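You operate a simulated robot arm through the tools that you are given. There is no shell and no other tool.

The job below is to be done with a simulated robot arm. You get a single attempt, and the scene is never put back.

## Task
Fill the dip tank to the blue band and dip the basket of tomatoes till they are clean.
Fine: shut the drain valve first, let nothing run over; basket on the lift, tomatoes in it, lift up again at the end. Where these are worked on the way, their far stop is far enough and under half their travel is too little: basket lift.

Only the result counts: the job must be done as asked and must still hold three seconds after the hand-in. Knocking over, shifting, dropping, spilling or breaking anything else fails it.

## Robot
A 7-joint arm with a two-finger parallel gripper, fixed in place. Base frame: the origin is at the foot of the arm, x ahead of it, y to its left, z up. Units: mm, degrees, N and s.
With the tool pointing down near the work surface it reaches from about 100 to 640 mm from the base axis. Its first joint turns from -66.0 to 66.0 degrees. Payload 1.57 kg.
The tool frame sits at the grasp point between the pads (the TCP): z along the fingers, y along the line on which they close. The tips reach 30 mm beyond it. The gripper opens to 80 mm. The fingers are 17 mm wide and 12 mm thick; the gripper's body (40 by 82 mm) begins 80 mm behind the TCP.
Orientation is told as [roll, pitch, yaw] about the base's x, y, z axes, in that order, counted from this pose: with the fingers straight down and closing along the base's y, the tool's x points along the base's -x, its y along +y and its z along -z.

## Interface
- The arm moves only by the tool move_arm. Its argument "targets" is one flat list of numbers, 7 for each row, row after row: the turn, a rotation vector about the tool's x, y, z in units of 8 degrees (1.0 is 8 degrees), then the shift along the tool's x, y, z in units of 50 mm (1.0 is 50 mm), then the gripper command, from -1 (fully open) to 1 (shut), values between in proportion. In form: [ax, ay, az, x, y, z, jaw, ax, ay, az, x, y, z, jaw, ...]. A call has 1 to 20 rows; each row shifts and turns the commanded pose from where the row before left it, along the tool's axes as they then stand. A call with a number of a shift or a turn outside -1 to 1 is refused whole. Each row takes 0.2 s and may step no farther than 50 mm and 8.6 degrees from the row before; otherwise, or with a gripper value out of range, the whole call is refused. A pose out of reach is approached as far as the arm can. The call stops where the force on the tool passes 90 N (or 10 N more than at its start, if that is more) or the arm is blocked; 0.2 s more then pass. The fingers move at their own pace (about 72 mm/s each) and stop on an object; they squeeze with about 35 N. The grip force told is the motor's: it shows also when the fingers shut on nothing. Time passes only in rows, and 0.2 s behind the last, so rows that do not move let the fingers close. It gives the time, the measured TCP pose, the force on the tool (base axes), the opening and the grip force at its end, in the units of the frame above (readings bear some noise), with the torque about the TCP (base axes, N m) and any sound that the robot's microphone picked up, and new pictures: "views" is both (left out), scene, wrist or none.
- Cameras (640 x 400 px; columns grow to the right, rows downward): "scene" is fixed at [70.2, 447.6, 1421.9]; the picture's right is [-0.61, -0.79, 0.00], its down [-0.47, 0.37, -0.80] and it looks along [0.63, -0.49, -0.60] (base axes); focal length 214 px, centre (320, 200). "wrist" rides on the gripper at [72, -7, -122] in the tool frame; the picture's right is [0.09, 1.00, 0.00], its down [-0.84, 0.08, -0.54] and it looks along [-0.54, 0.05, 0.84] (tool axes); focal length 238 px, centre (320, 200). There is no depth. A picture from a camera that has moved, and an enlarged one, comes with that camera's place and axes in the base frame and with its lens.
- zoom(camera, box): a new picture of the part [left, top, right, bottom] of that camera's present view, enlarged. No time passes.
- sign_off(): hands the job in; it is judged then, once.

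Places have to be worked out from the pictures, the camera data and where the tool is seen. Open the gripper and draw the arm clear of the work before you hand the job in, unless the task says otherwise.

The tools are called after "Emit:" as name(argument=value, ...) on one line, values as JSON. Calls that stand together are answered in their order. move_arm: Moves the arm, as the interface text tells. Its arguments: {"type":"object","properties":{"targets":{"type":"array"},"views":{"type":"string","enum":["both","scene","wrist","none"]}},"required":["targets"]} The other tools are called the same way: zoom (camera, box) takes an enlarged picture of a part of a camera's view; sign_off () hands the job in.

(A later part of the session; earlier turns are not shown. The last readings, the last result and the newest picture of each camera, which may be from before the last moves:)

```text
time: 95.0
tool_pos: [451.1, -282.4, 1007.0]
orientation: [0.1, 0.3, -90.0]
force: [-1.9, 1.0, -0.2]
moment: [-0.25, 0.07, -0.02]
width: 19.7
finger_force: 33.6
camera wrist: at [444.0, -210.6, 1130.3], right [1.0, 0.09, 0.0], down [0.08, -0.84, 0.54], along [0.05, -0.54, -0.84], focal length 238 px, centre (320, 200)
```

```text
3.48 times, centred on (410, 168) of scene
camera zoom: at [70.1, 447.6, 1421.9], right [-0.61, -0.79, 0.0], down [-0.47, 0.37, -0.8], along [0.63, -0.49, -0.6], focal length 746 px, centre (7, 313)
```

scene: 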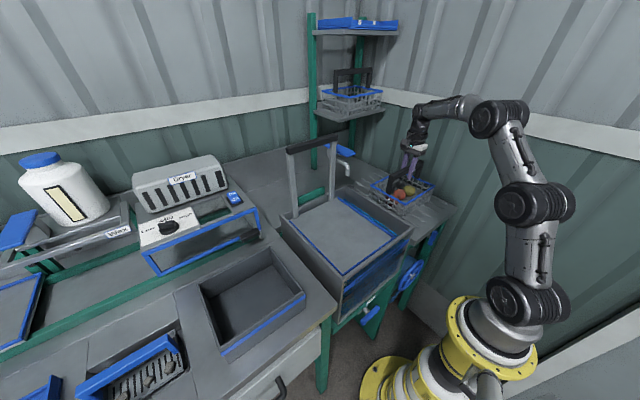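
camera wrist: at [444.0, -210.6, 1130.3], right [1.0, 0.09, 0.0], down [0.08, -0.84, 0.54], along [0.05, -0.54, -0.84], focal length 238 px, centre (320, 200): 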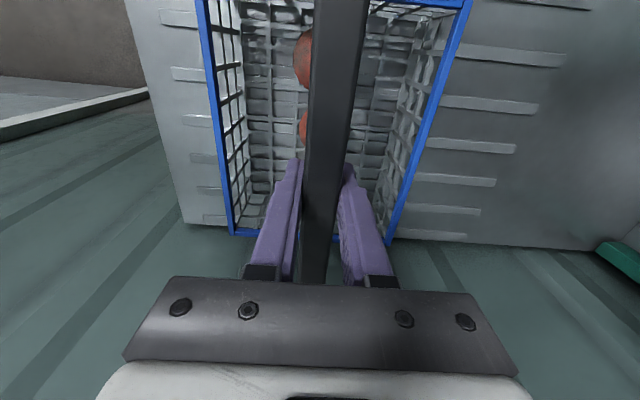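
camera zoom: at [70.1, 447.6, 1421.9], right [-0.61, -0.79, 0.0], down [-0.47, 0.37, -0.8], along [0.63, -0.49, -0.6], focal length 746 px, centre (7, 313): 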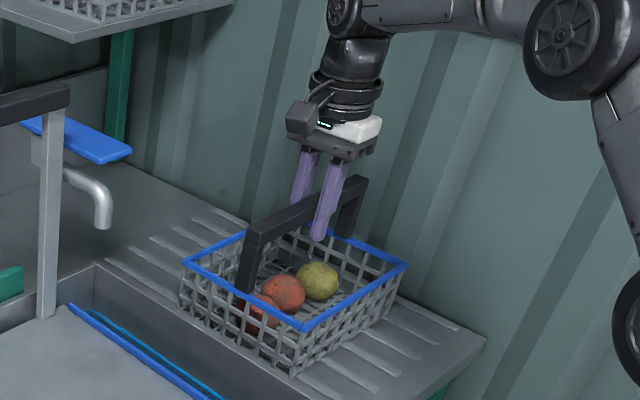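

Gripped (19.7 mm bar). I lift gently by 100 mm and check the weight and level.

Emit:
move_arm(targets=[0, 0, 0, 0, 0, -0.15, 1, 0, 0, 0, 0, 0, -0.25, 1, 0, 0, 0, 0, 0, -0.3, 1, 0, 0, 0, 0, 0, -0.3, 1, 0, 0, 0, 0, 0, -0.3, 1, 0, 0, 0, 0, 0, -0.3, 1, 0, 0, 0, 0, 0, -0.3, 1, 0, 0, 0, 0, 0, -0.15, 1], views="both")

Emit:
zoom(camera="scene", box=[360, 110, 460, 225])

```text
time: 96.8
tool_pos: [451.4, -284.3, 1108.7]
orientation: [0.1, 0.1, -90.0]
force: [0.3, -0.5, -4.2]
moment: [-0.07, -0.02, 0.0]
width: 19.6
finger_force: 33.4
camera wrist: at [444.5, -212.5, 1231.5], right [1.0, 0.09, 0.0], down [0.08, -0.84, 0.54], along [0.05, -0.54, -0.84], focal length 238 px, centre (320, 200)
```

scene: 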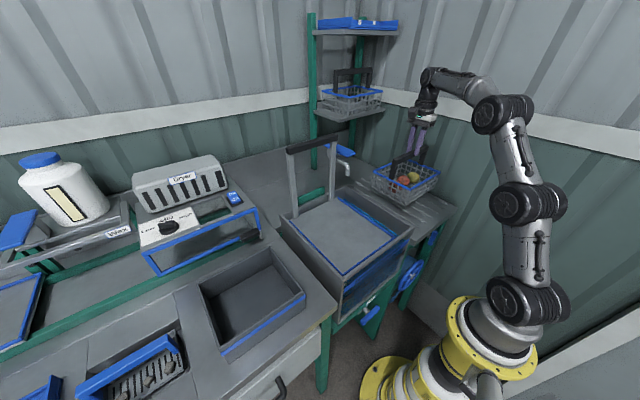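
wrist: 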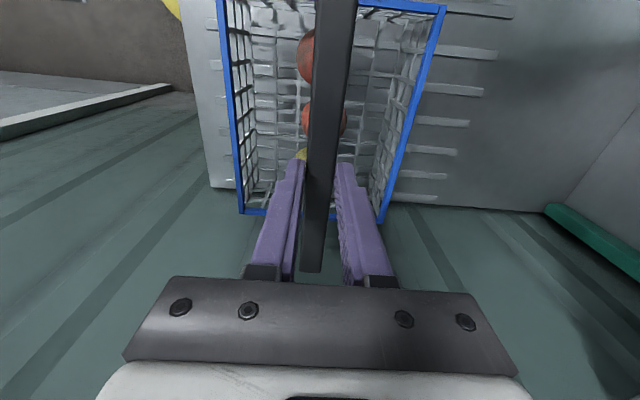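

```text
3.48 times, centred on (410, 168) of scene
camera zoom: at [70.2, 447.6, 1421.9], right [-0.61, -0.79, 0.0], down [-0.47, 0.37, -0.8], along [0.63, -0.49, -0.6], focal length 746 px, centre (7, 313)
```

zoom: 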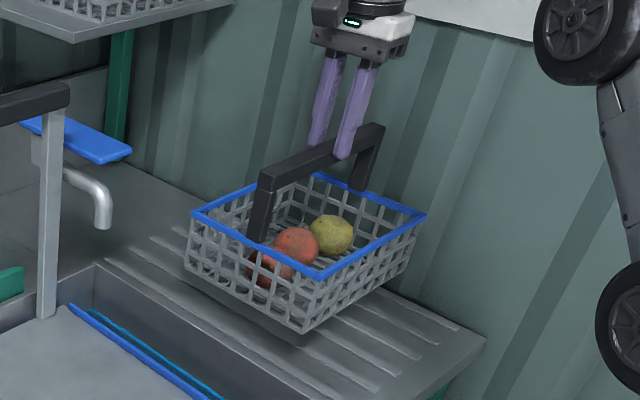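

Lifted cleanly (≈0.43 kg), tomatoes in place. I carry it smoothly over the tank to the middle of the lift plate (≈[440,71]).

Emit:
move_arm(targets=[0, 0, 0, 0.2, -0.02, 0, 1, 0, 0, 0, 0.35, -0.02, 0, 1, 0, 0, 0, 0.5, -0.02, 0, 1, 0, 0, 0, 0.5, -0.02, 0, 1, 0, 0, 0, 0.5, -0.02, 0, 1, 0, 0, 0, 0.5, -0.02, 0, 1, 0, 0, 0, 0.5, -0.02, 0, 1, 0, 0, 0, 0.5, -0.02, 0, 1, 0, 0, 0, 0.5, -0.02, 0, 1, 0, 0, 0, 0.5, -0.02, 0, 1, 0, 0, 0, 0.5, -0.02, 0, 1, 0, 0, 0, 0.5, -0.02, 0, 1, 0, 0, 0, 0.5, 0, 0, 1, 0, 0, 0, 0.5, 0, 0, 1, 0, 0, 0, 0.35, 0, 0, 1, 0, 0, 0, 0.2, 0, 0, 1, 0, 0, 0, 0, 0, 0, 1], views="both")

Emit:
zoom(camera="scene", box=[270, 110, 430, 270])

```text
time: 100.4
tool_pos: [440.3, 72.7, 1109.7]
orientation: [0.1, 0.2, -90.0]
force: [0.3, 0.6, -5.0]
moment: [0.38, 0.03, -0.02]
width: 19.5
finger_force: 33.7
camera wrist: at [433.7, 144.1, 1232.7], right [1.0, 0.09, 0.0], down [0.08, -0.84, 0.54], along [0.05, -0.54, -0.84], focal length 238 px, centre (320, 200)
```

scene: 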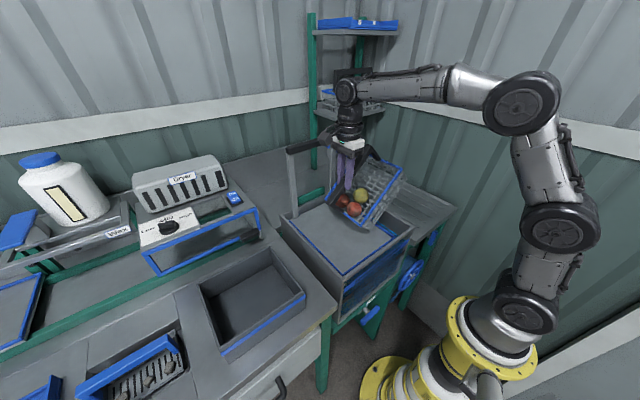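
wrist: 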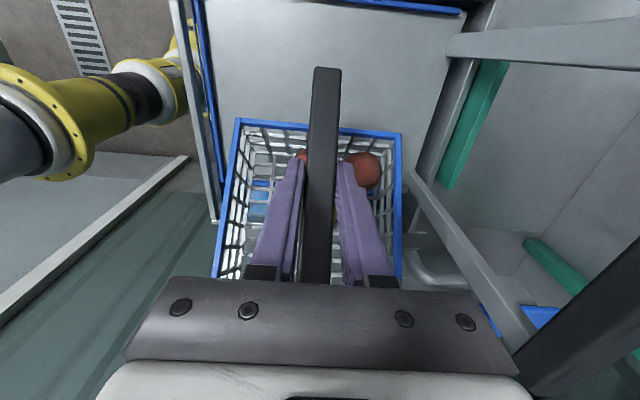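

```text
2.50 times, centred on (350, 190) of scene
camera zoom: at [70.2, 447.6, 1421.9], right [-0.61, -0.79, 0.0], down [-0.47, 0.37, -0.8], along [0.63, -0.49, -0.6], focal length 536 px, centre (245, 225)
```

zoom: 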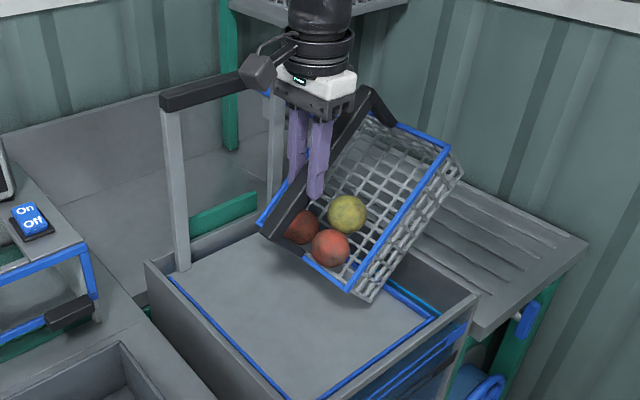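

The basket swung on the bar and now hangs tilted ≈44° (the +y end low, tomatoes still inside). I must level it before setting down: I slowly rotate the tool about the bar's cross axis by the same angle.

Emit:
move_arm(targets=[0, 0.2, 0, 0, 0, 0, 1, 0, 0.3, 0, 0, 0, 0, 1, 0, 0.3, 0, 0, 0, 0, 1, 0, 0.3, 0, 0, 0, 0, 1, 0, 0.3, 0, 0, 0, 0, 1, 0, 0.3, 0, 0, 0, 0, 1, 0, 0.3, 0, 0, 0, 0, 1, 0, 0.2, 0, 0, 0, 0, 1, 0, 0, 0, 0, 0, 0, 1], views="both")

Emit:
zoom(camera="scene", box=[270, 110, 430, 270])

```text
time: 102.4
tool_pos: [440.9, 70.6, 1109.3]
orientation: [0.2, 17.8, -90.0]
force: [0.0, -0.5, -5.5]
moment: [0.24, 0.06, 0.02]
width: 19.8
finger_force: 33.5
camera wrist: at [433.2, 101.8, 1248.4], right [1.0, 0.09, 0.03], down [0.08, -0.96, 0.26], along [0.05, -0.26, -0.96], focal length 238 px, centre (320, 200)
```

scene: 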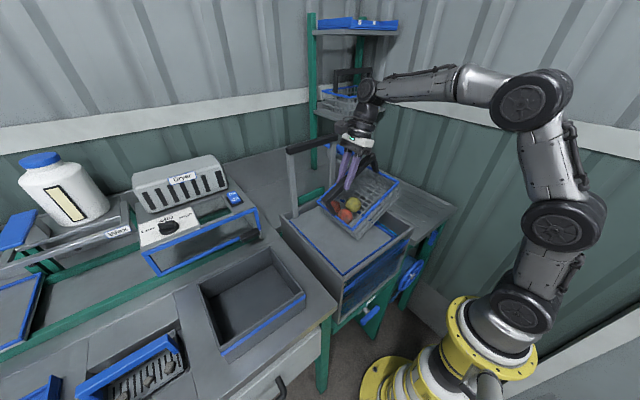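
wrist: 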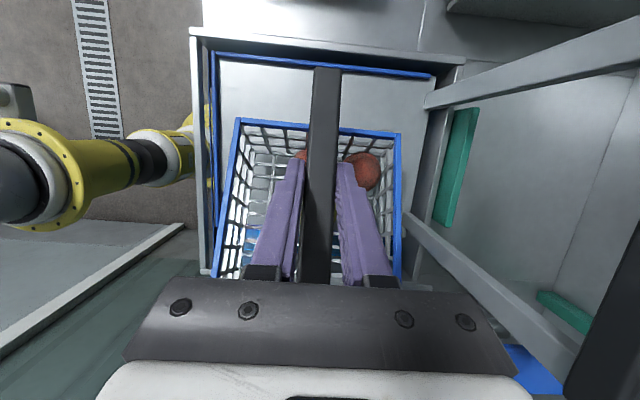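

```text
2.50 times, centred on (350, 190) of scene
camera zoom: at [70.2, 447.6, 1421.9], right [-0.61, -0.79, 0.0], down [-0.47, 0.37, -0.8], along [0.63, -0.49, -0.6], focal length 536 px, centre (245, 225)
```

zoom: 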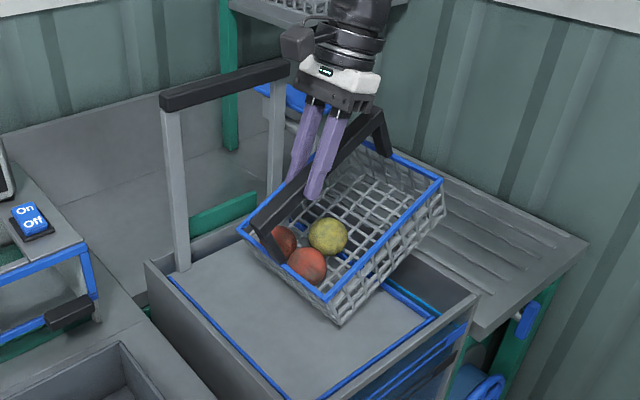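

It works; about 26° remain. I continue.

Emit:
move_arm(targets=[0, 0.2, 0, 0, 0, 0, 1, 0, 0.3, 0, 0, 0, 0, 1, 0, 0.35, 0, 0, 0, 0, 1, 0, 0.4, 0, 0, 0, 0, 1, 0, 0.4, 0, 0, 0, 0, 1, 0, 0.4, 0, 0, 0, 0, 1, 0, 0.35, 0, 0, 0, 0, 1, 0, 0.3, 0, 0, 0, 0, 1, 0, 0.2, 0, 0, 0, 0, 1, 0, 0, 0, 0, 0, 0, 1], views="both")

Emit:
zoom(camera="scene", box=[270, 110, 430, 270])

```text
time: 104.6
tool_pos: [440.4, 70.1, 1108.9]
orientation: [0.1, 40.9, -89.9]
force: [-0.2, -0.4, -4.7]
moment: [0.0, 0.02, -0.03]
width: 19.3
finger_force: 33.5
camera wrist: at [433.3, 44.6, 1249.4], right [1.0, 0.07, 0.06], down [0.08, -0.99, -0.14], along [0.05, 0.14, -0.99], focal length 238 px, centre (320, 200)
```

scene: 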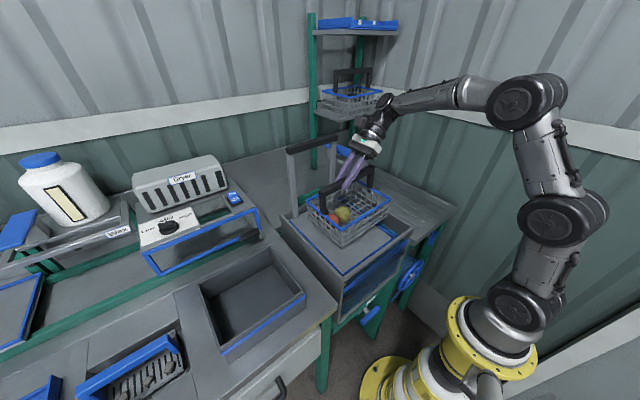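
wrist: 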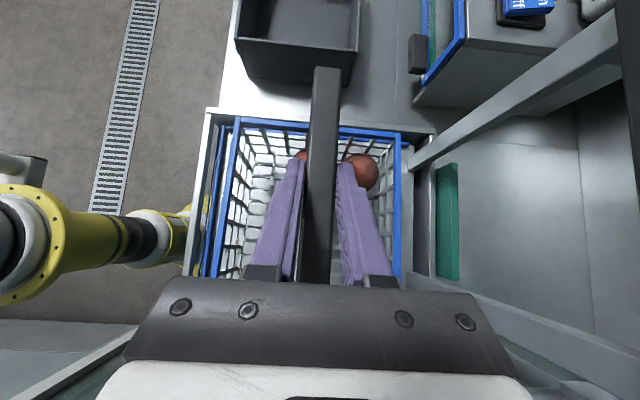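

```text
2.50 times, centred on (350, 190) of scene
camera zoom: at [70.2, 447.6, 1421.9], right [-0.61, -0.79, 0.0], down [-0.47, 0.37, -0.8], along [0.63, -0.49, -0.6], focal length 536 px, centre (245, 225)
```

zoom: 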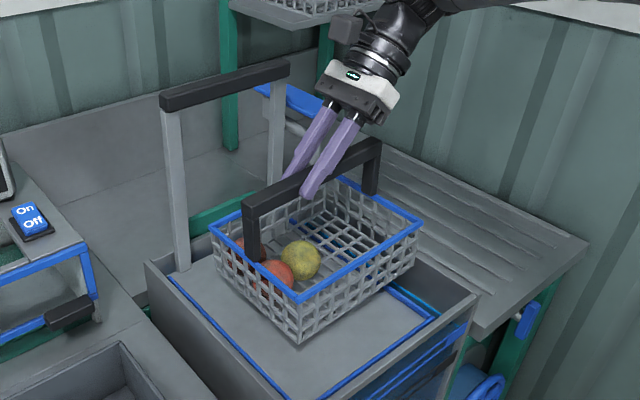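

The basket is nearly level (≈3° left) with zero moment. I shift it 24 mm to +y so it sits centrally on the plate, finish levelling, and start lowering.

Emit:
move_arm(targets=[0, 0, 0, 0.08, 0, 0.07, 1, 0, 0, 0, 0.12, 0, 0.105, 1, 0, 0, 0, 0.1, 0, 0.09, 1, 0, 0, 0, 0.06, 0, 0.05, 1, 0, 0.2, 0, 0, 0, 0, 1, 0, 0.17, 0, 0, 0, 0, 1, 0, 0, 0, -0.08, 0, 0.09, 1, 0, 0, 0, -0.131, 0, 0.151, 1, 0, 0, 0, -0.131, 0, 0.151, 1, 0, 0, 0, -0.1, 0, 0.11, 1, 0, 0, 0, 0, 0, 0, 1], views="both")

Emit:
zoom(camera="scene", box=[270, 110, 430, 270])

```text
time: 107.0
tool_pos: [439.5, 95.2, 1075.1]
orientation: [0.2, 43.9, -89.9]
force: [0.4, 1.0, -5.5]
moment: [0.0, 0.03, -0.02]
width: 19.5
finger_force: 33.3
camera wrist: at [433.5, 63.3, 1213.8], right [1.0, 0.07, 0.07], down [0.08, -0.98, -0.19], along [0.05, 0.19, -0.98], focal length 238 px, centre (320, 200)
```

scene: 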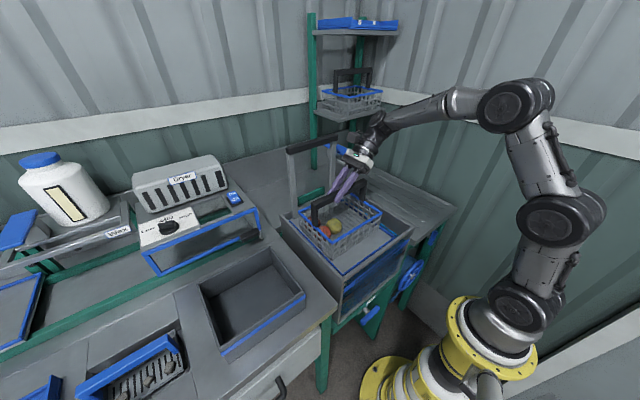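
wrist: 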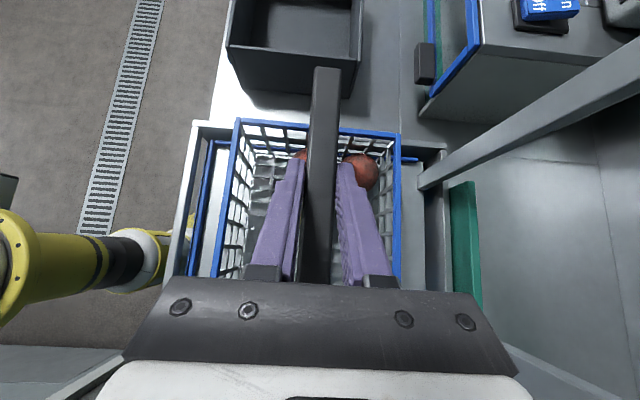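

```text
2.50 times, centred on (350, 190) of scene
camera zoom: at [70.2, 447.6, 1421.9], right [-0.61, -0.79, 0.0], down [-0.47, 0.37, -0.8], along [0.63, -0.49, -0.6], focal length 536 px, centre (245, 225)
```

zoom: 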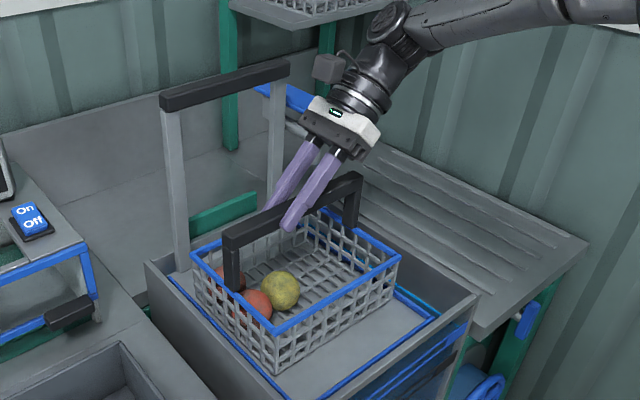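

Level, spanning y −25…176 on the plate. I lower in small steps and watch for contact.

Emit:
move_arm(targets=[0, 0, 0, -0.055, 0, 0.058, 1, 0, 0, 0, -0.055, 0, 0.058, 1, 0, 0, 0, -0.055, 0, 0.058, 1], views="none")

Emit:
zoom(camera="scene", box=[300, 160, 400, 260])

```text
time: 107.8
tool_pos: [439.6, 97.2, 1064.2]
orientation: [0.5, 44.0, -89.8]
force: [-2.0, 0.1, 2.4]
moment: [0.62, -0.3, 0.05]
width: 19.6
finger_force: 33.6
```

```text
4.00 times, centred on (350, 210) of scene
camera zoom: at [70.1, 447.6, 1422.0], right [-0.61, -0.79, 0.0], down [-0.47, 0.37, -0.8], along [0.63, -0.49, -0.6], focal length 858 px, centre (200, 160)
```

zoom: 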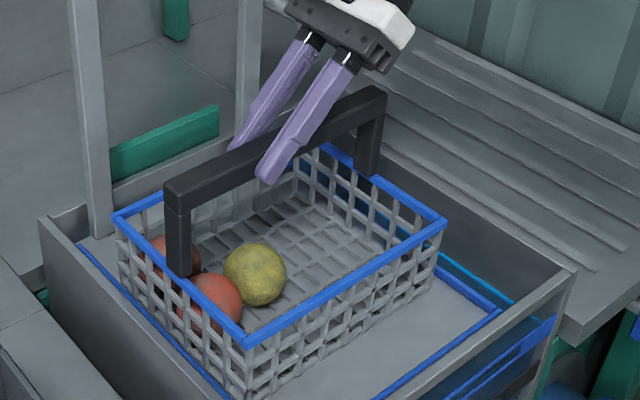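

Contact made (Fz +2.4 N). I lower 2 mm more and open the fingers, then withdraw along the tool axis.

Emit:
move_arm(targets=[0, 0, 0, -0.028, 0, 0.03, 1, 0, 0, 0, 0, 0, 0, 0.3, 0, 0, 0, 0, 0, 0, 0, 0, 0, 0, 0, 0, 0, 0], views="both")

Emit:
zoom(camera="scene", box=[300, 160, 400, 260])

```text
time: 108.8
tool_pos: [439.3, 96.6, 1061.5]
orientation: [0.1, 43.9, -89.8]
force: [0.6, -0.2, -0.3]
moment: [0.01, 0.02, -0.01]
width: 40.0
finger_force: 0.0
camera wrist: at [433.1, 63.1, 1199.9], right [1.0, 0.07, 0.07], down [0.08, -0.98, -0.19], along [0.05, 0.19, -0.98], focal length 238 px, centre (320, 200)
```

scene: 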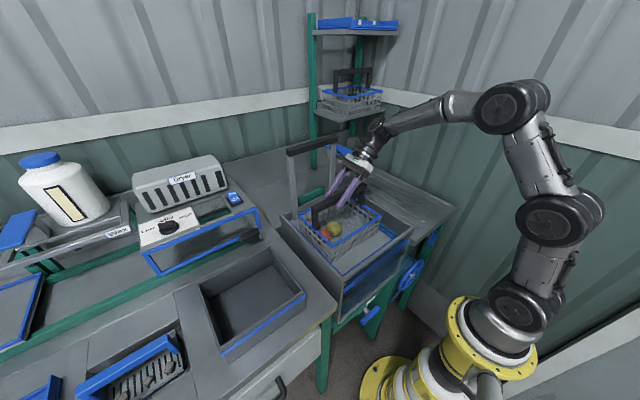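
wrist: 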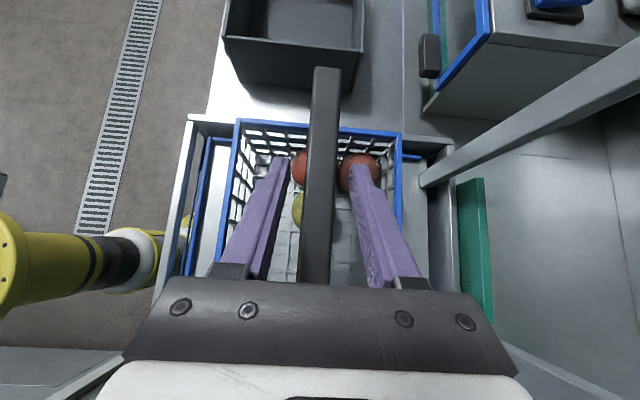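

```text
4.00 times, centred on (350, 210) of scene
camera zoom: at [70.2, 447.6, 1421.9], right [-0.61, -0.79, 0.0], down [-0.47, 0.37, -0.8], along [0.63, -0.49, -0.6], focal length 858 px, centre (200, 160)
```

zoom: 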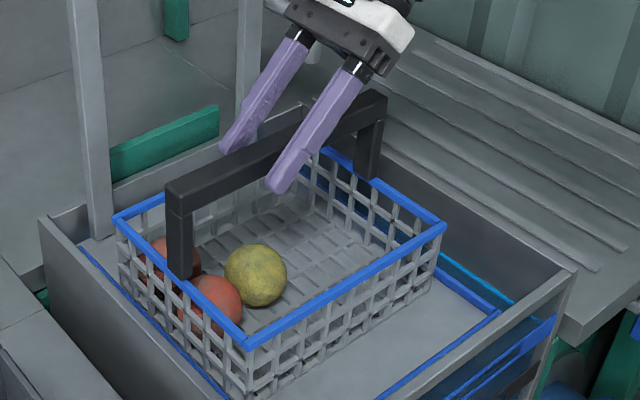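

The basket stands on the lift plate with all three tomatoes inside. I withdraw along the tool axis and straighten the tool above the tank.

Emit:
move_arm(targets=[0, 0, 0, 0, 0, -0.5, 0, 0, 0, 0, 0, 0, -0.8, 0, 0, 0, 0, 0, 0, -0.8, 0, 0, 0, 0, 0, 0, -0.8, 0, 0, -1, 0, 0, 0, 0, 0, 0, -1, 0, 0, 0, 0, 0, 0, -1, 0, 0, 0, 0, 0, 0, -1, 0, 0, 0, 0, 0, 0, -1, 0, 0, 0, 0, 0, 0, -0.45, 0, 0, 0, 0, 0, 0, 0, 0, 0, 0, 0, 0], views="both")

Emit:
zoom(camera="scene", box=[270, 110, 430, 270])

```text
time: 111.2
tool_pos: [439.9, -5.6, 1167.4]
orientation: [0.2, 0.2, -89.9]
force: [0.1, 0.3, 0.7]
moment: [-0.01, 0.03, -0.02]
width: 39.9
finger_force: 0.0
camera wrist: at [432.9, 66.6, 1289.8], right [1.0, 0.09, 0.0], down [0.08, -0.84, 0.54], along [0.05, -0.54, -0.84], focal length 238 px, centre (320, 200)
```

scene: 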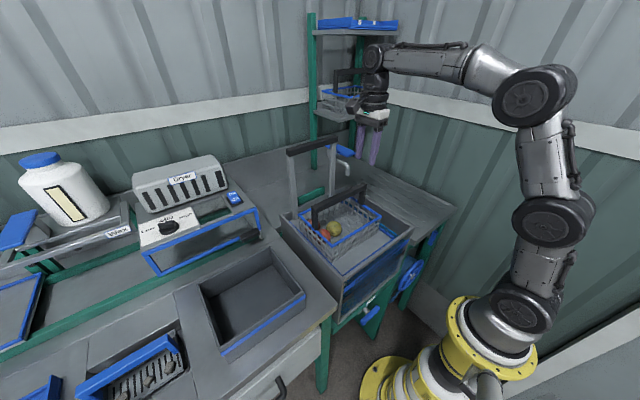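
wrist: 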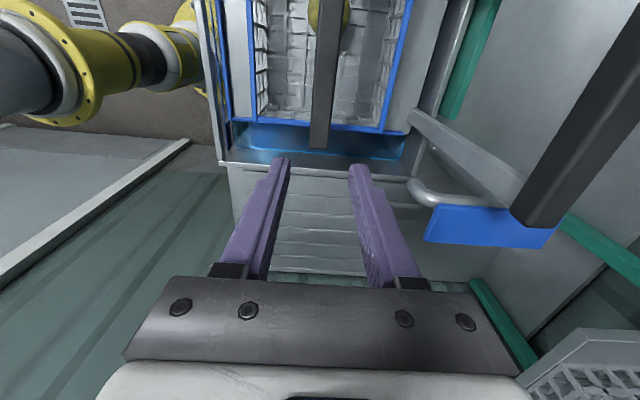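

```text
2.50 times, centred on (350, 190) of scene
camera zoom: at [70.2, 447.6, 1421.9], right [-0.61, -0.79, 0.0], down [-0.47, 0.37, -0.8], along [0.63, -0.49, -0.6], focal length 536 px, centre (245, 225)
```

zoom: 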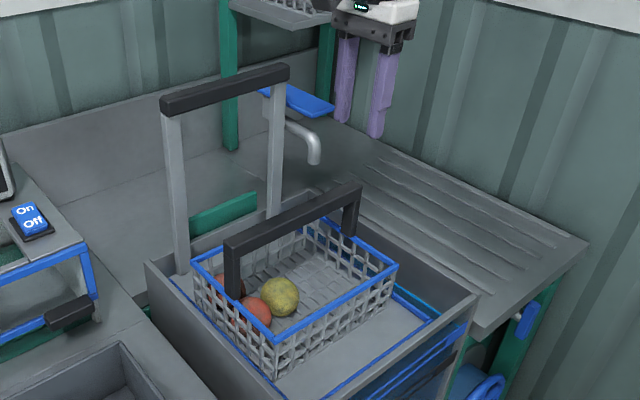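

The lift's handle bar is at x≈582, y −18…166, z≈1158. I want a firm grip from the front (fingers closing vertically), so I turn the tool to point forward in free space first.

Emit:
move_arm(targets=[0, 0, 0, 0.81, -0.1, -0.45, 0, 0, 0, 0, 0.81, -0.1, -0.45, 0, -1, 0, 0, 0, 0, 0, 0, -1, 0, 0, 0, 0, 0, 0, -1, 0, 0, 0, 0, 0, 0, -1, 0, 0, 0, 0, 0, 0, -1, 0, 0, 0, 0, 0, 0, -1, 0, 0, 0, 0, 0, 0, 0, 0, 0, 0, 0, 0, 0], views="both")

```text
time: 113.2
tool_pos: [430.5, 76.0, 1211.6]
orientation: [48.1, 0.3, -90.0]
force: [0.6, -1.0, -0.1]
moment: [0.03, -0.01, 0.04]
width: 40.0
finger_force: 0.1
camera wrist: at [334.8, 147.5, 1289.8], right [0.66, 0.09, 0.74], down [-0.35, -0.84, 0.41], along [0.66, -0.54, -0.53], focal length 238 px, centre (320, 200)
```

scene: 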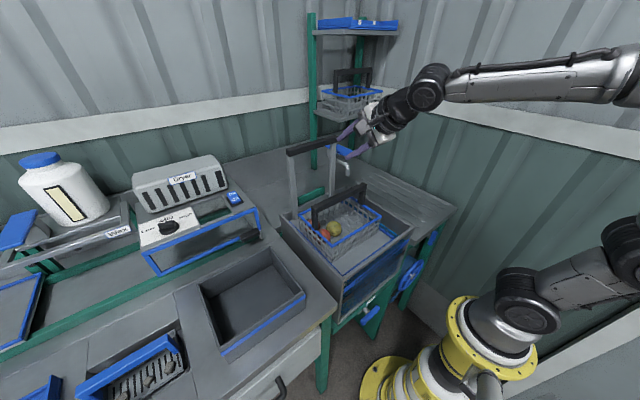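
wrist: 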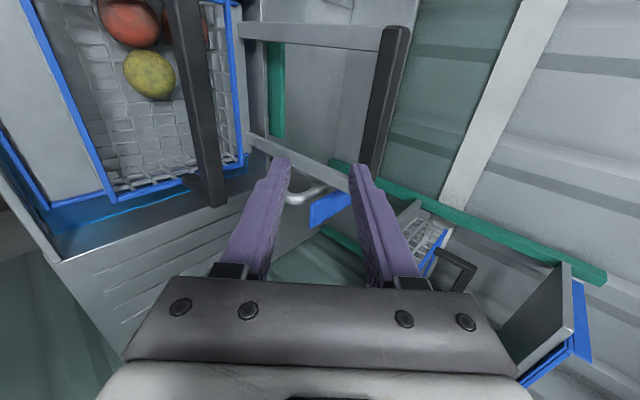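

Emit:
move_arm(targets=[-1, 0, 0, 0, 0, 0, 0, -1, 0, 0, 0, 0, 0, 0, -1, 0, 0, 0, 0, 0, 0, 0, 0, 0, 0, 0, 0, 0], views="scene")

```text
time: 114.2
tool_pos: [429.1, 75.4, 1211.8]
orientation: [72.2, 0.4, -89.9]
force: [1.3, 1.1, 0.7]
moment: [-0.01, 0.03, 0.0]
width: 40.1
finger_force: 0.1
```

scene: 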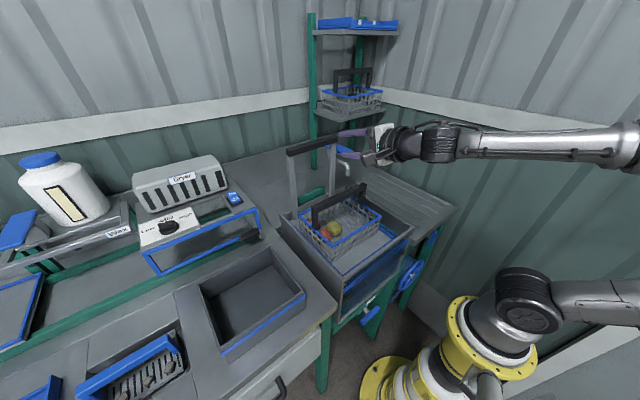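

Tool is 18° below horizontal here, close to lining up with the forearm; to stay clear of that singularity I steepen it to ~40° below horizontal, open the fingers wider, and approach the handle bar along the finger direction.

Emit:
move_arm(targets=[0.92, 0, 0, 0, 0, 0, -0.5, 0.92, 0, 0, 0, 0, 0, -0.5, 0.92, 0, 0, 0, 0, 0, -0.5, 0, 0, 0, 0, 0.556, 0.708, -0.5, 0, 0, 0, 0, 0.556, 0.708, -0.5, 0, 0, 0, 0, 0, 0, -0.5], views="both")

Emit:
zoom(camera="scene", box=[270, 90, 410, 230])

```text
time: 115.6
tool_pos: [520.0, 78.7, 1210.1]
orientation: [50.1, 0.4, -90.0]
force: [-0.8, -0.2, 0.9]
moment: [0.01, -0.01, 0.01]
width: 60.0
finger_force: 0.0
camera wrist: at [422.9, 149.2, 1285.6], right [0.64, 0.09, 0.76], down [-0.37, -0.84, 0.4], along [0.68, -0.54, -0.5], focal length 238 px, centre (320, 200)
```

scene: 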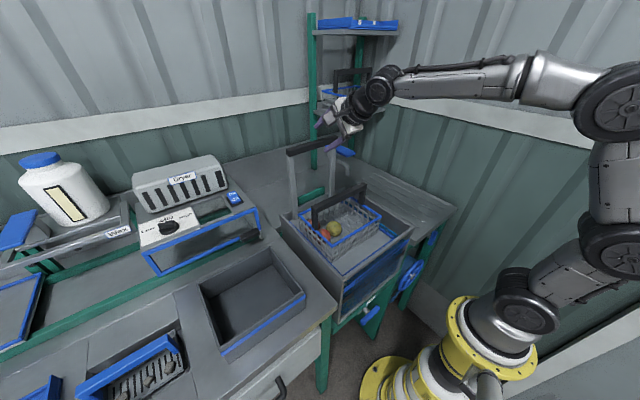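
wrist: 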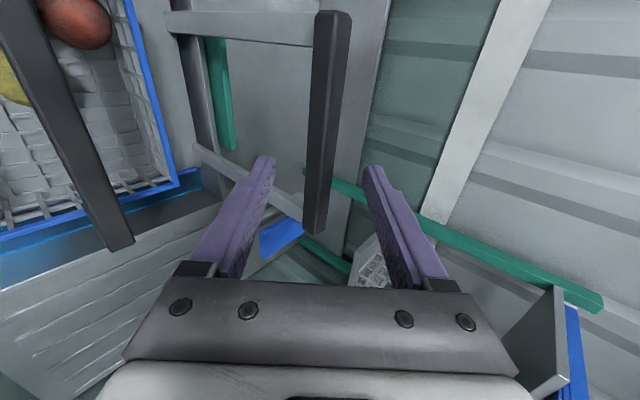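

```text
2.86 times, centred on (340, 160) of scene
camera zoom: at [70.2, 447.6, 1421.9], right [-0.61, -0.79, 0.0], down [-0.47, 0.37, -0.8], along [0.63, -0.49, -0.6], focal length 613 px, centre (263, 314)
```

zoom: 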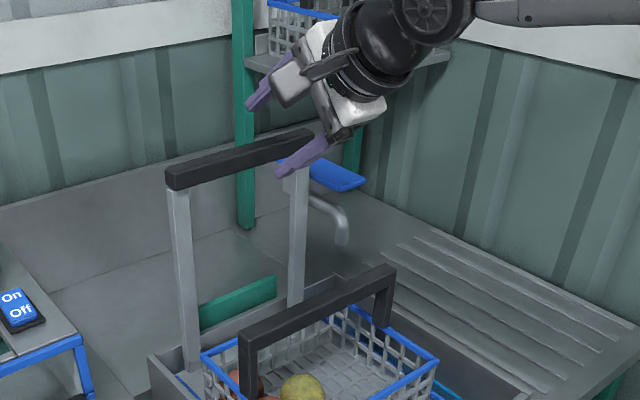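

The bar is centred between the fingers. I advance along the finger direction onto the bar.

Emit:
move_arm(targets=[0, 0, 0, 0, 0, 0.4, -0.5, 0, 0, 0, 0, 0, 0.4, -0.5, 0, 0, 0, 0, 0, 0.4, -0.5, 0, 0, 0, 0, 0, 0.3, -0.5, 0, 0, 0, 0, 0, 0, -0.5], views="both")

Emit:
zoom(camera="scene", box=[270, 90, 410, 230])

```text
time: 116.8
tool_pos: [577.1, 76.4, 1160.1]
orientation: [50.1, 0.4, -90.1]
force: [-0.3, -0.3, -0.3]
moment: [0.0, -0.01, 0.01]
width: 59.8
finger_force: 0.0
camera wrist: at [479.9, 148.2, 1235.2], right [0.64, 0.09, 0.76], down [-0.37, -0.84, 0.4], along [0.68, -0.54, -0.5], focal length 238 px, centre (320, 200)
```

scene: 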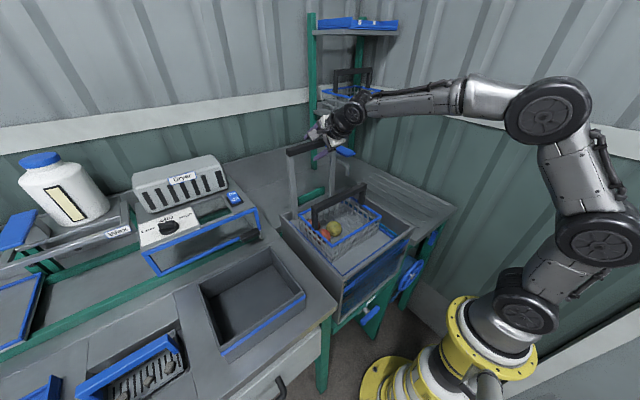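
wrist: 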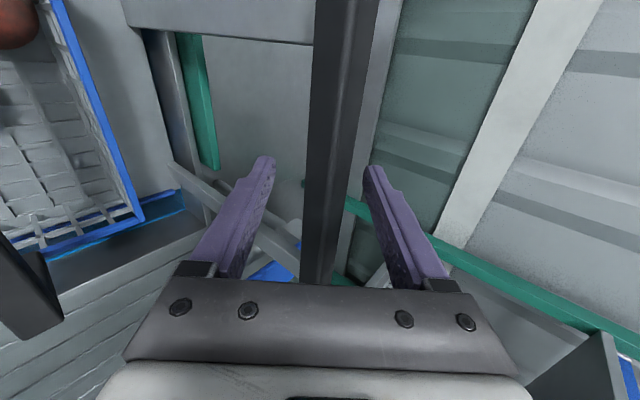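

```text
2.86 times, centred on (340, 160) of scene
camera zoom: at [70.2, 447.6, 1421.9], right [-0.61, -0.79, 0.0], down [-0.47, 0.37, -0.8], along [0.63, -0.49, -0.6], focal length 613 px, centre (263, 314)
```

zoom: 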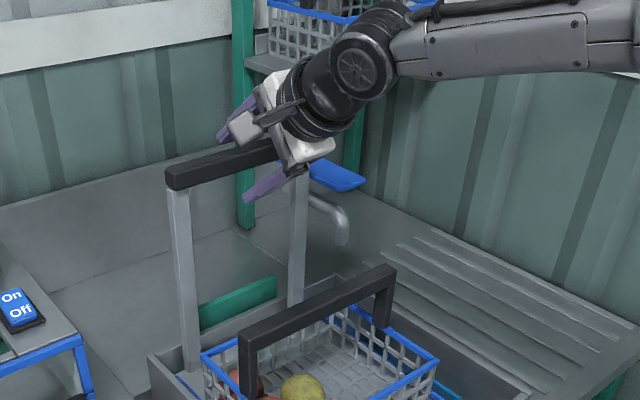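

The bar is between the fingers at the TCP. I close the grip.

Emit:
move_arm(targets=[0, 0, 0, 0, 0, 0, 1, 0, 0, 0, 0, 0, 0, 1, 0, 0, 0, 0, 0, 0, 1], views="wrist")

```text
time: 117.6
tool_pos: [578.2, 76.3, 1162.2]
orientation: [50.3, 0.3, -89.9]
force: [19.3, -0.2, 2.0]
moment: [-0.31, -0.43, 0.56]
width: 30.3
finger_force: 39.7
camera wrist: at [480.5, 148.2, 1236.1], right [0.64, 0.09, 0.77], down [-0.37, -0.84, 0.4], along [0.68, -0.54, -0.5], focal length 238 px, centre (320, 200)
```

wrist: 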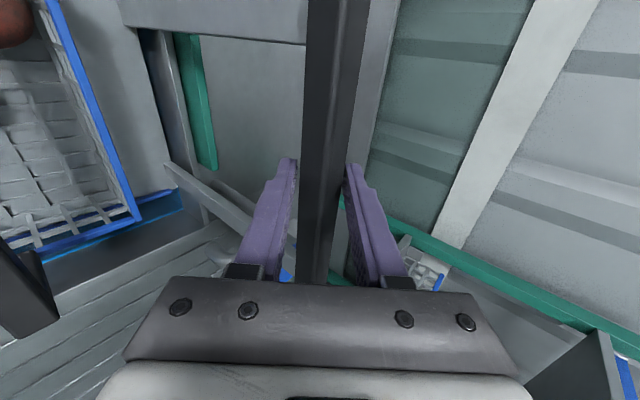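

Gripped (30 mm across). I ease 3 mm to relieve the side force and start lowering the lift slowly.

Emit:
move_arm(targets=[0, 0, 0, 0, 0.04, 0.046, 1, 0, 0, 0, 0, -0.08, 0.065, 1, 0, 0, 0, 0, -0.115, 0.097, 1, 0, 0, 0, 0, -0.115, 0.097, 1], views="scene")

Emit:
zoom(camera="scene", box=[270, 110, 430, 270])

```text
time: 118.6
tool_pos: [576.8, 77.3, 1138.8]
orientation: [49.8, 0.2, -90.0]
force: [-25.7, -2.6, 2.2]
moment: [-0.62, 0.11, 0.3]
width: 30.3
finger_force: 39.5
```

scene: 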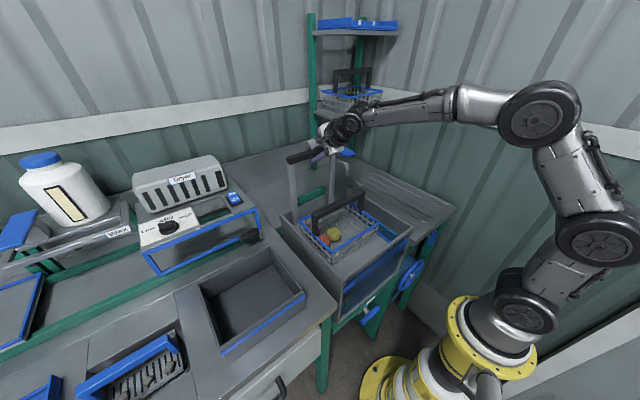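

```text
2.50 times, centred on (350, 190) of scene
camera zoom: at [69.3, 447.5, 1422.0], right [-0.61, -0.79, 0.0], down [-0.47, 0.37, -0.8], along [0.64, -0.49, -0.6], focal length 536 px, centre (245, 225)
```

zoom: 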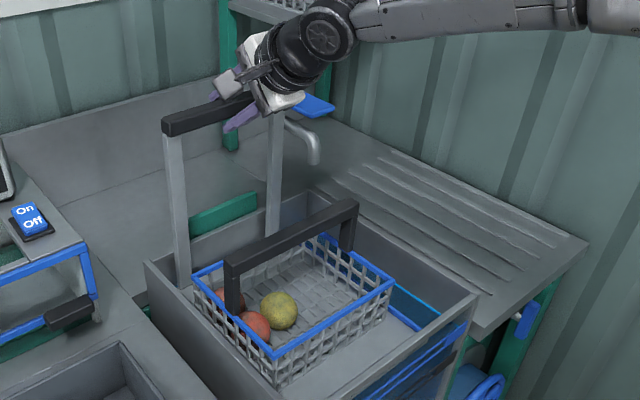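

The lift follows smoothly (−22 mm). I trim the side force and continue down.

Emit:
move_arm(targets=[0, 0, 0, 0, -0.12, 0.08, 1, 0, 0, 0, 0, -0.153, 0.129, 1, 0, 0, 0, 0, -0.153, 0.129, 1, 0, 0, 0, 0, -0.153, 0.129, 1, 0, 0, 0, 0, -0.153, 0.129, 1, 0, 0, 0, 0, -0.153, 0.129, 1], views="scene")

Emit:
zoom(camera="scene", box=[270, 110, 430, 270])

```text
time: 120.0
tool_pos: [579.2, 76.1, 1083.0]
orientation: [50.0, 0.4, -89.9]
force: [-15.8, -3.4, 2.0]
moment: [-0.42, -0.11, 0.62]
width: 30.4
finger_force: 39.6
```

scene: 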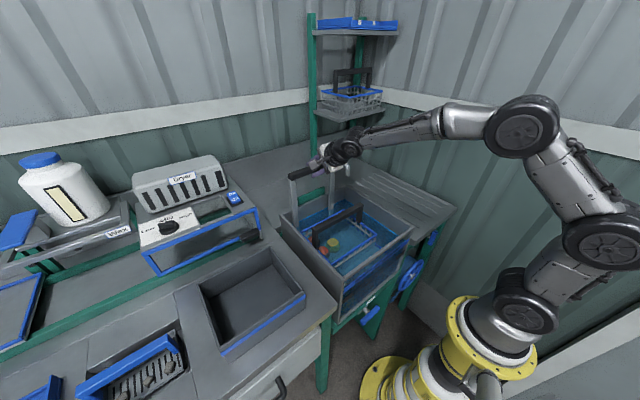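

```text
2.50 times, centred on (350, 190) of scene
camera zoom: at [69.6, 447.5, 1422.0], right [-0.61, -0.79, 0.0], down [-0.47, 0.37, -0.8], along [0.63, -0.49, -0.6], focal length 536 px, centre (245, 225)
```

zoom: 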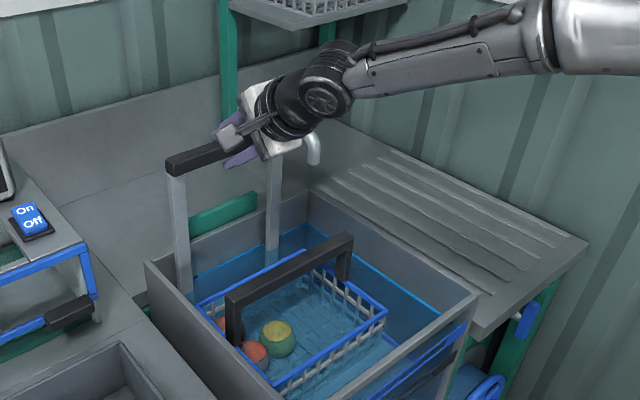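

The basket is entering the water and the submerged parts of the tomatoes already look cleaner. I continue down gently.

Emit:
move_arm(targets=[0, 0, 0, 0, -0.14, 0.08, 1, 0, 0, 0, 0, -0.115, 0.097, 1, 0, 0, 0, 0, -0.115, 0.097, 1, 0, 0, 0, 0, -0.115, 0.097, 1, 0, 0, 0, 0, -0.115, 0.097, 1], views="scene")

Emit:
zoom(camera="scene", box=[270, 110, 430, 270])

```text
time: 121.2
tool_pos: [578.0, 75.4, 1044.0]
orientation: [50.1, 0.3, -89.9]
force: [2.4, -0.2, 2.8]
moment: [-0.35, -0.22, 0.52]
width: 30.4
finger_force: 39.7
```

scene: 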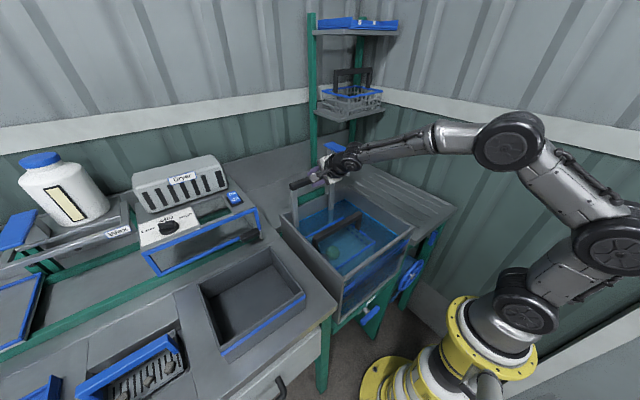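

```text
2.50 times, centred on (350, 190) of scene
camera zoom: at [70.2, 447.6, 1421.9], right [-0.61, -0.79, 0.0], down [-0.47, 0.37, -0.8], along [0.63, -0.49, -0.6], focal length 536 px, centre (245, 225)
```

zoom: 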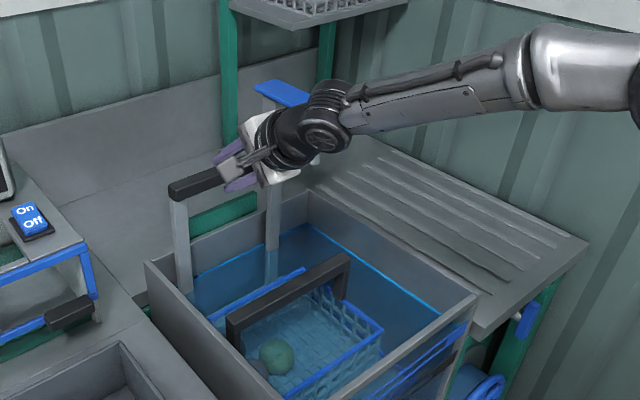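

Travel is 118 mm with no stop yet; I go lower so the tomatoes are fully covered, watching for the end stop.

Emit:
move_arm(targets=[0, 0, 0, 0, -0.115, 0.097, 1, 0, 0, 0, 0, -0.115, 0.097, 1, 0, 0, 0, 0, -0.115, 0.097, 1, 0, 0, 0, 0, -0.115, 0.097, 1, 0, 0, 0, 0, -0.115, 0.097, 1], views="scene")

Emit:
zoom(camera="scene", box=[270, 130, 430, 290])

```text
time: 122.4
tool_pos: [579.6, 76.9, 1007.1]
orientation: [50.0, 0.2, -90.0]
force: [1.4, -4.0, 1.8]
moment: [-0.44, -0.21, 0.6]
width: 30.7
finger_force: 40.1
```

scene: 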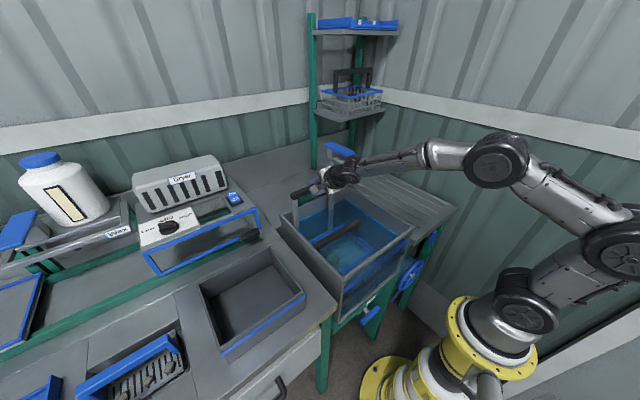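

```text
2.50 times, centred on (350, 210) of scene
camera zoom: at [70.2, 447.5, 1422.0], right [-0.61, -0.79, 0.0], down [-0.47, 0.37, -0.8], along [0.63, -0.49, -0.6], focal length 536 px, centre (245, 175)
```

zoom: 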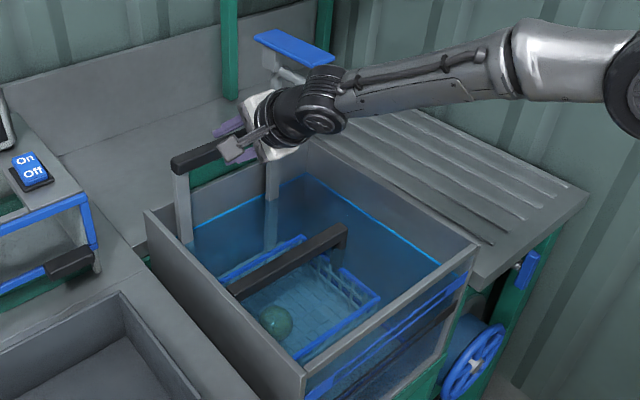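

Emit:
move_arm(targets=[0, 0, 0, 0, -0.077, 0.065, 1, 0, 0, 0, 0, -0.077, 0.065, 1, 0, 0, 0, 0, -0.077, 0.065, 1], views="none")

```text
time: 123.2
tool_pos: [577.4, 76.5, 991.7]
orientation: [50.0, 0.3, -90.1]
force: [-2.3, -6.6, 2.9]
moment: [-0.56, -0.2, 0.47]
width: 30.5
finger_force: 39.2
```

Emit:
move_arm(targets=[0, 0, 0, 0, -0.077, 0.065, 1, 0, 0, 0, 0, -0.077, 0.065, 1, 0, 0, 0, 0, -0.077, 0.065, 1], views="scene")

Emit:
zoom(camera="scene", box=[270, 130, 430, 290])

```text
time: 124.0
tool_pos: [580.3, 78.2, 984.0]
orientation: [50.8, 0.3, -89.9]
force: [-20.7, -12.4, 25.5]
moment: [-0.6, -0.2, 0.31]
width: 30.7
finger_force: 40.0
```

scene: 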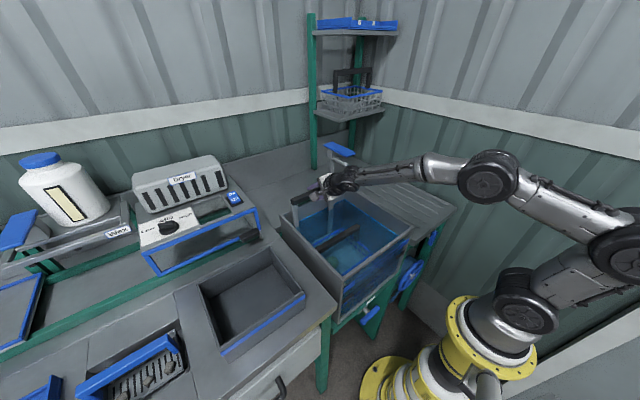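

```text
2.50 times, centred on (350, 210) of scene
camera zoom: at [69.1, 447.2, 1422.1], right [-0.61, -0.79, 0.0], down [-0.47, 0.37, -0.8], along [0.64, -0.49, -0.6], focal length 536 px, centre (245, 175)
```

zoom: 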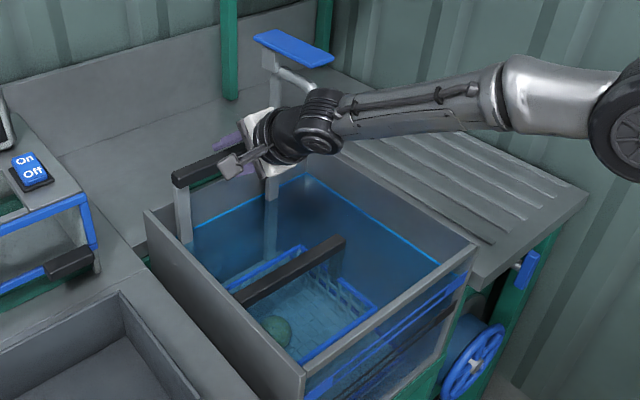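

The lift reached its lower stop (+25 N at ≈178 mm travel). I relieve the load slightly and soak for 4 s, then look at the tomatoes.

Emit:
move_arm(targets=[0, 0, 0, 0, 0.05, -0.06, 1, 0, 0, 0, 0, 0, 0, 1, 0, 0, 0, 0, 0, 0, 1, 0, 0, 0, 0, 0, 0, 1, 0, 0, 0, 0, 0, 0, 1, 0, 0, 0, 0, 0, 0, 1, 0, 0, 0, 0, 0, 0, 1, 0, 0, 0, 0, 0, 0, 1, 0, 0, 0, 0, 0, 0, 1, 0, 0, 0, 0, 0, 0, 1, 0, 0, 0, 0, 0, 0, 1, 0, 0, 0, 0, 0, 0, 1, 0, 0, 0, 0, 0, 0, 1, 0, 0, 0, 0, 0, 0, 1, 0, 0, 0, 0, 0, 0, 1, 0, 0, 0, 0, 0, 0, 1, 0, 0, 0, 0, 0, 0, 1, 0, 0, 0, 0, 0, 0, 1, 0, 0, 0, 0, 0, 0, 1, 0, 0, 0, 0, 0, 0, 1], views="none")

Emit:
zoom(camera="scene", box=[305, 190, 395, 270])

Emit:
zoom(camera="wrist", box=[0, 0, 320, 200])

```text
time: 128.2
tool_pos: [580.5, 77.0, 983.7]
orientation: [50.4, 0.3, -89.8]
force: [15.5, -2.3, 11.7]
moment: [-0.52, -0.17, 0.39]
width: 30.4
finger_force: 39.5
```

```text
5.00 times, centred on (350, 230) of scene
camera zoom: at [70.3, 447.5, 1421.9], right [-0.61, -0.79, 0.0], down [-0.47, 0.37, -0.8], along [0.63, -0.49, -0.6], focal length 1072 px, centre (170, 50)
```

zoom: 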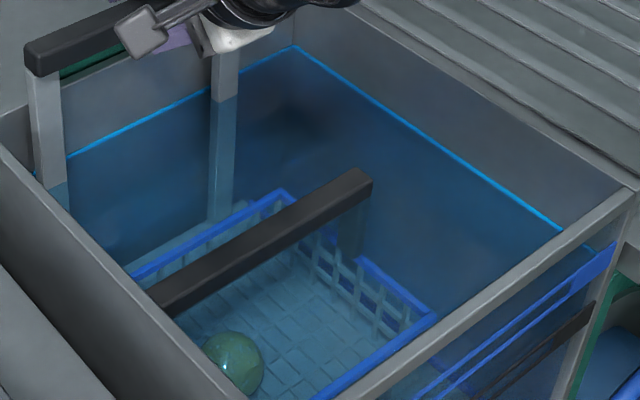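

```text
2.00 times, centred on (160, 100) of wrist
camera zoom: at [481.8, 148.8, 1057.5], right [0.63, 0.09, 0.77], down [-0.37, -0.84, 0.4], along [0.68, -0.54, -0.5], focal length 477 px, centre (640, 400)
```

zoom: 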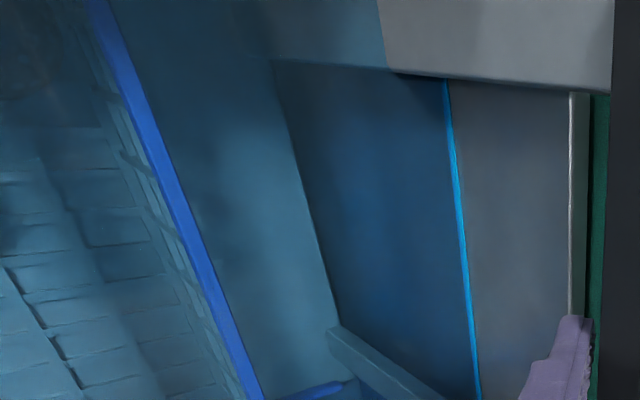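

The yellow one already looks smooth and shiny. I soak another 4 s to be safe.

Emit:
move_arm(targets=[0, 0, 0, 0, 0, 0, 1, 0, 0, 0, 0, 0, 0, 1, 0, 0, 0, 0, 0, 0, 1, 0, 0, 0, 0, 0, 0, 1, 0, 0, 0, 0, 0, 0, 1, 0, 0, 0, 0, 0, 0, 1, 0, 0, 0, 0, 0, 0, 1, 0, 0, 0, 0, 0, 0, 1, 0, 0, 0, 0, 0, 0, 1, 0, 0, 0, 0, 0, 0, 1, 0, 0, 0, 0, 0, 0, 1, 0, 0, 0, 0, 0, 0, 1, 0, 0, 0, 0, 0, 0, 1, 0, 0, 0, 0, 0, 0, 1, 0, 0, 0, 0, 0, 0, 1, 0, 0, 0, 0, 0, 0, 1, 0, 0, 0, 0, 0, 0, 1, 0, 0, 0, 0, 0, 0, 1, 0, 0, 0, 0, 0, 0, 1, 0, 0, 0, 0, 0, 0, 1], views="none")

Emit:
zoom(camera="scene", box=[305, 190, 395, 270])

```text
time: 132.4
tool_pos: [580.1, 77.4, 983.1]
orientation: [50.6, 0.4, -89.9]
force: [13.7, -1.7, 13.0]
moment: [-0.53, -0.19, 0.44]
width: 30.4
finger_force: 39.4
```

```text
5.00 times, centred on (350, 230) of scene
camera zoom: at [70.3, 447.6, 1421.9], right [-0.61, -0.79, 0.0], down [-0.47, 0.37, -0.8], along [0.63, -0.49, -0.6], focal length 1072 px, centre (170, 50)
```

zoom: 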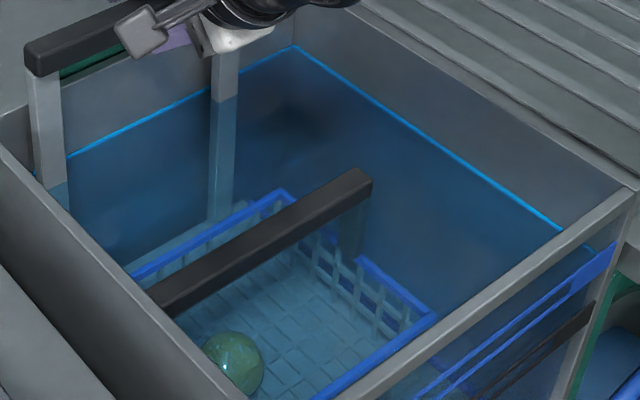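

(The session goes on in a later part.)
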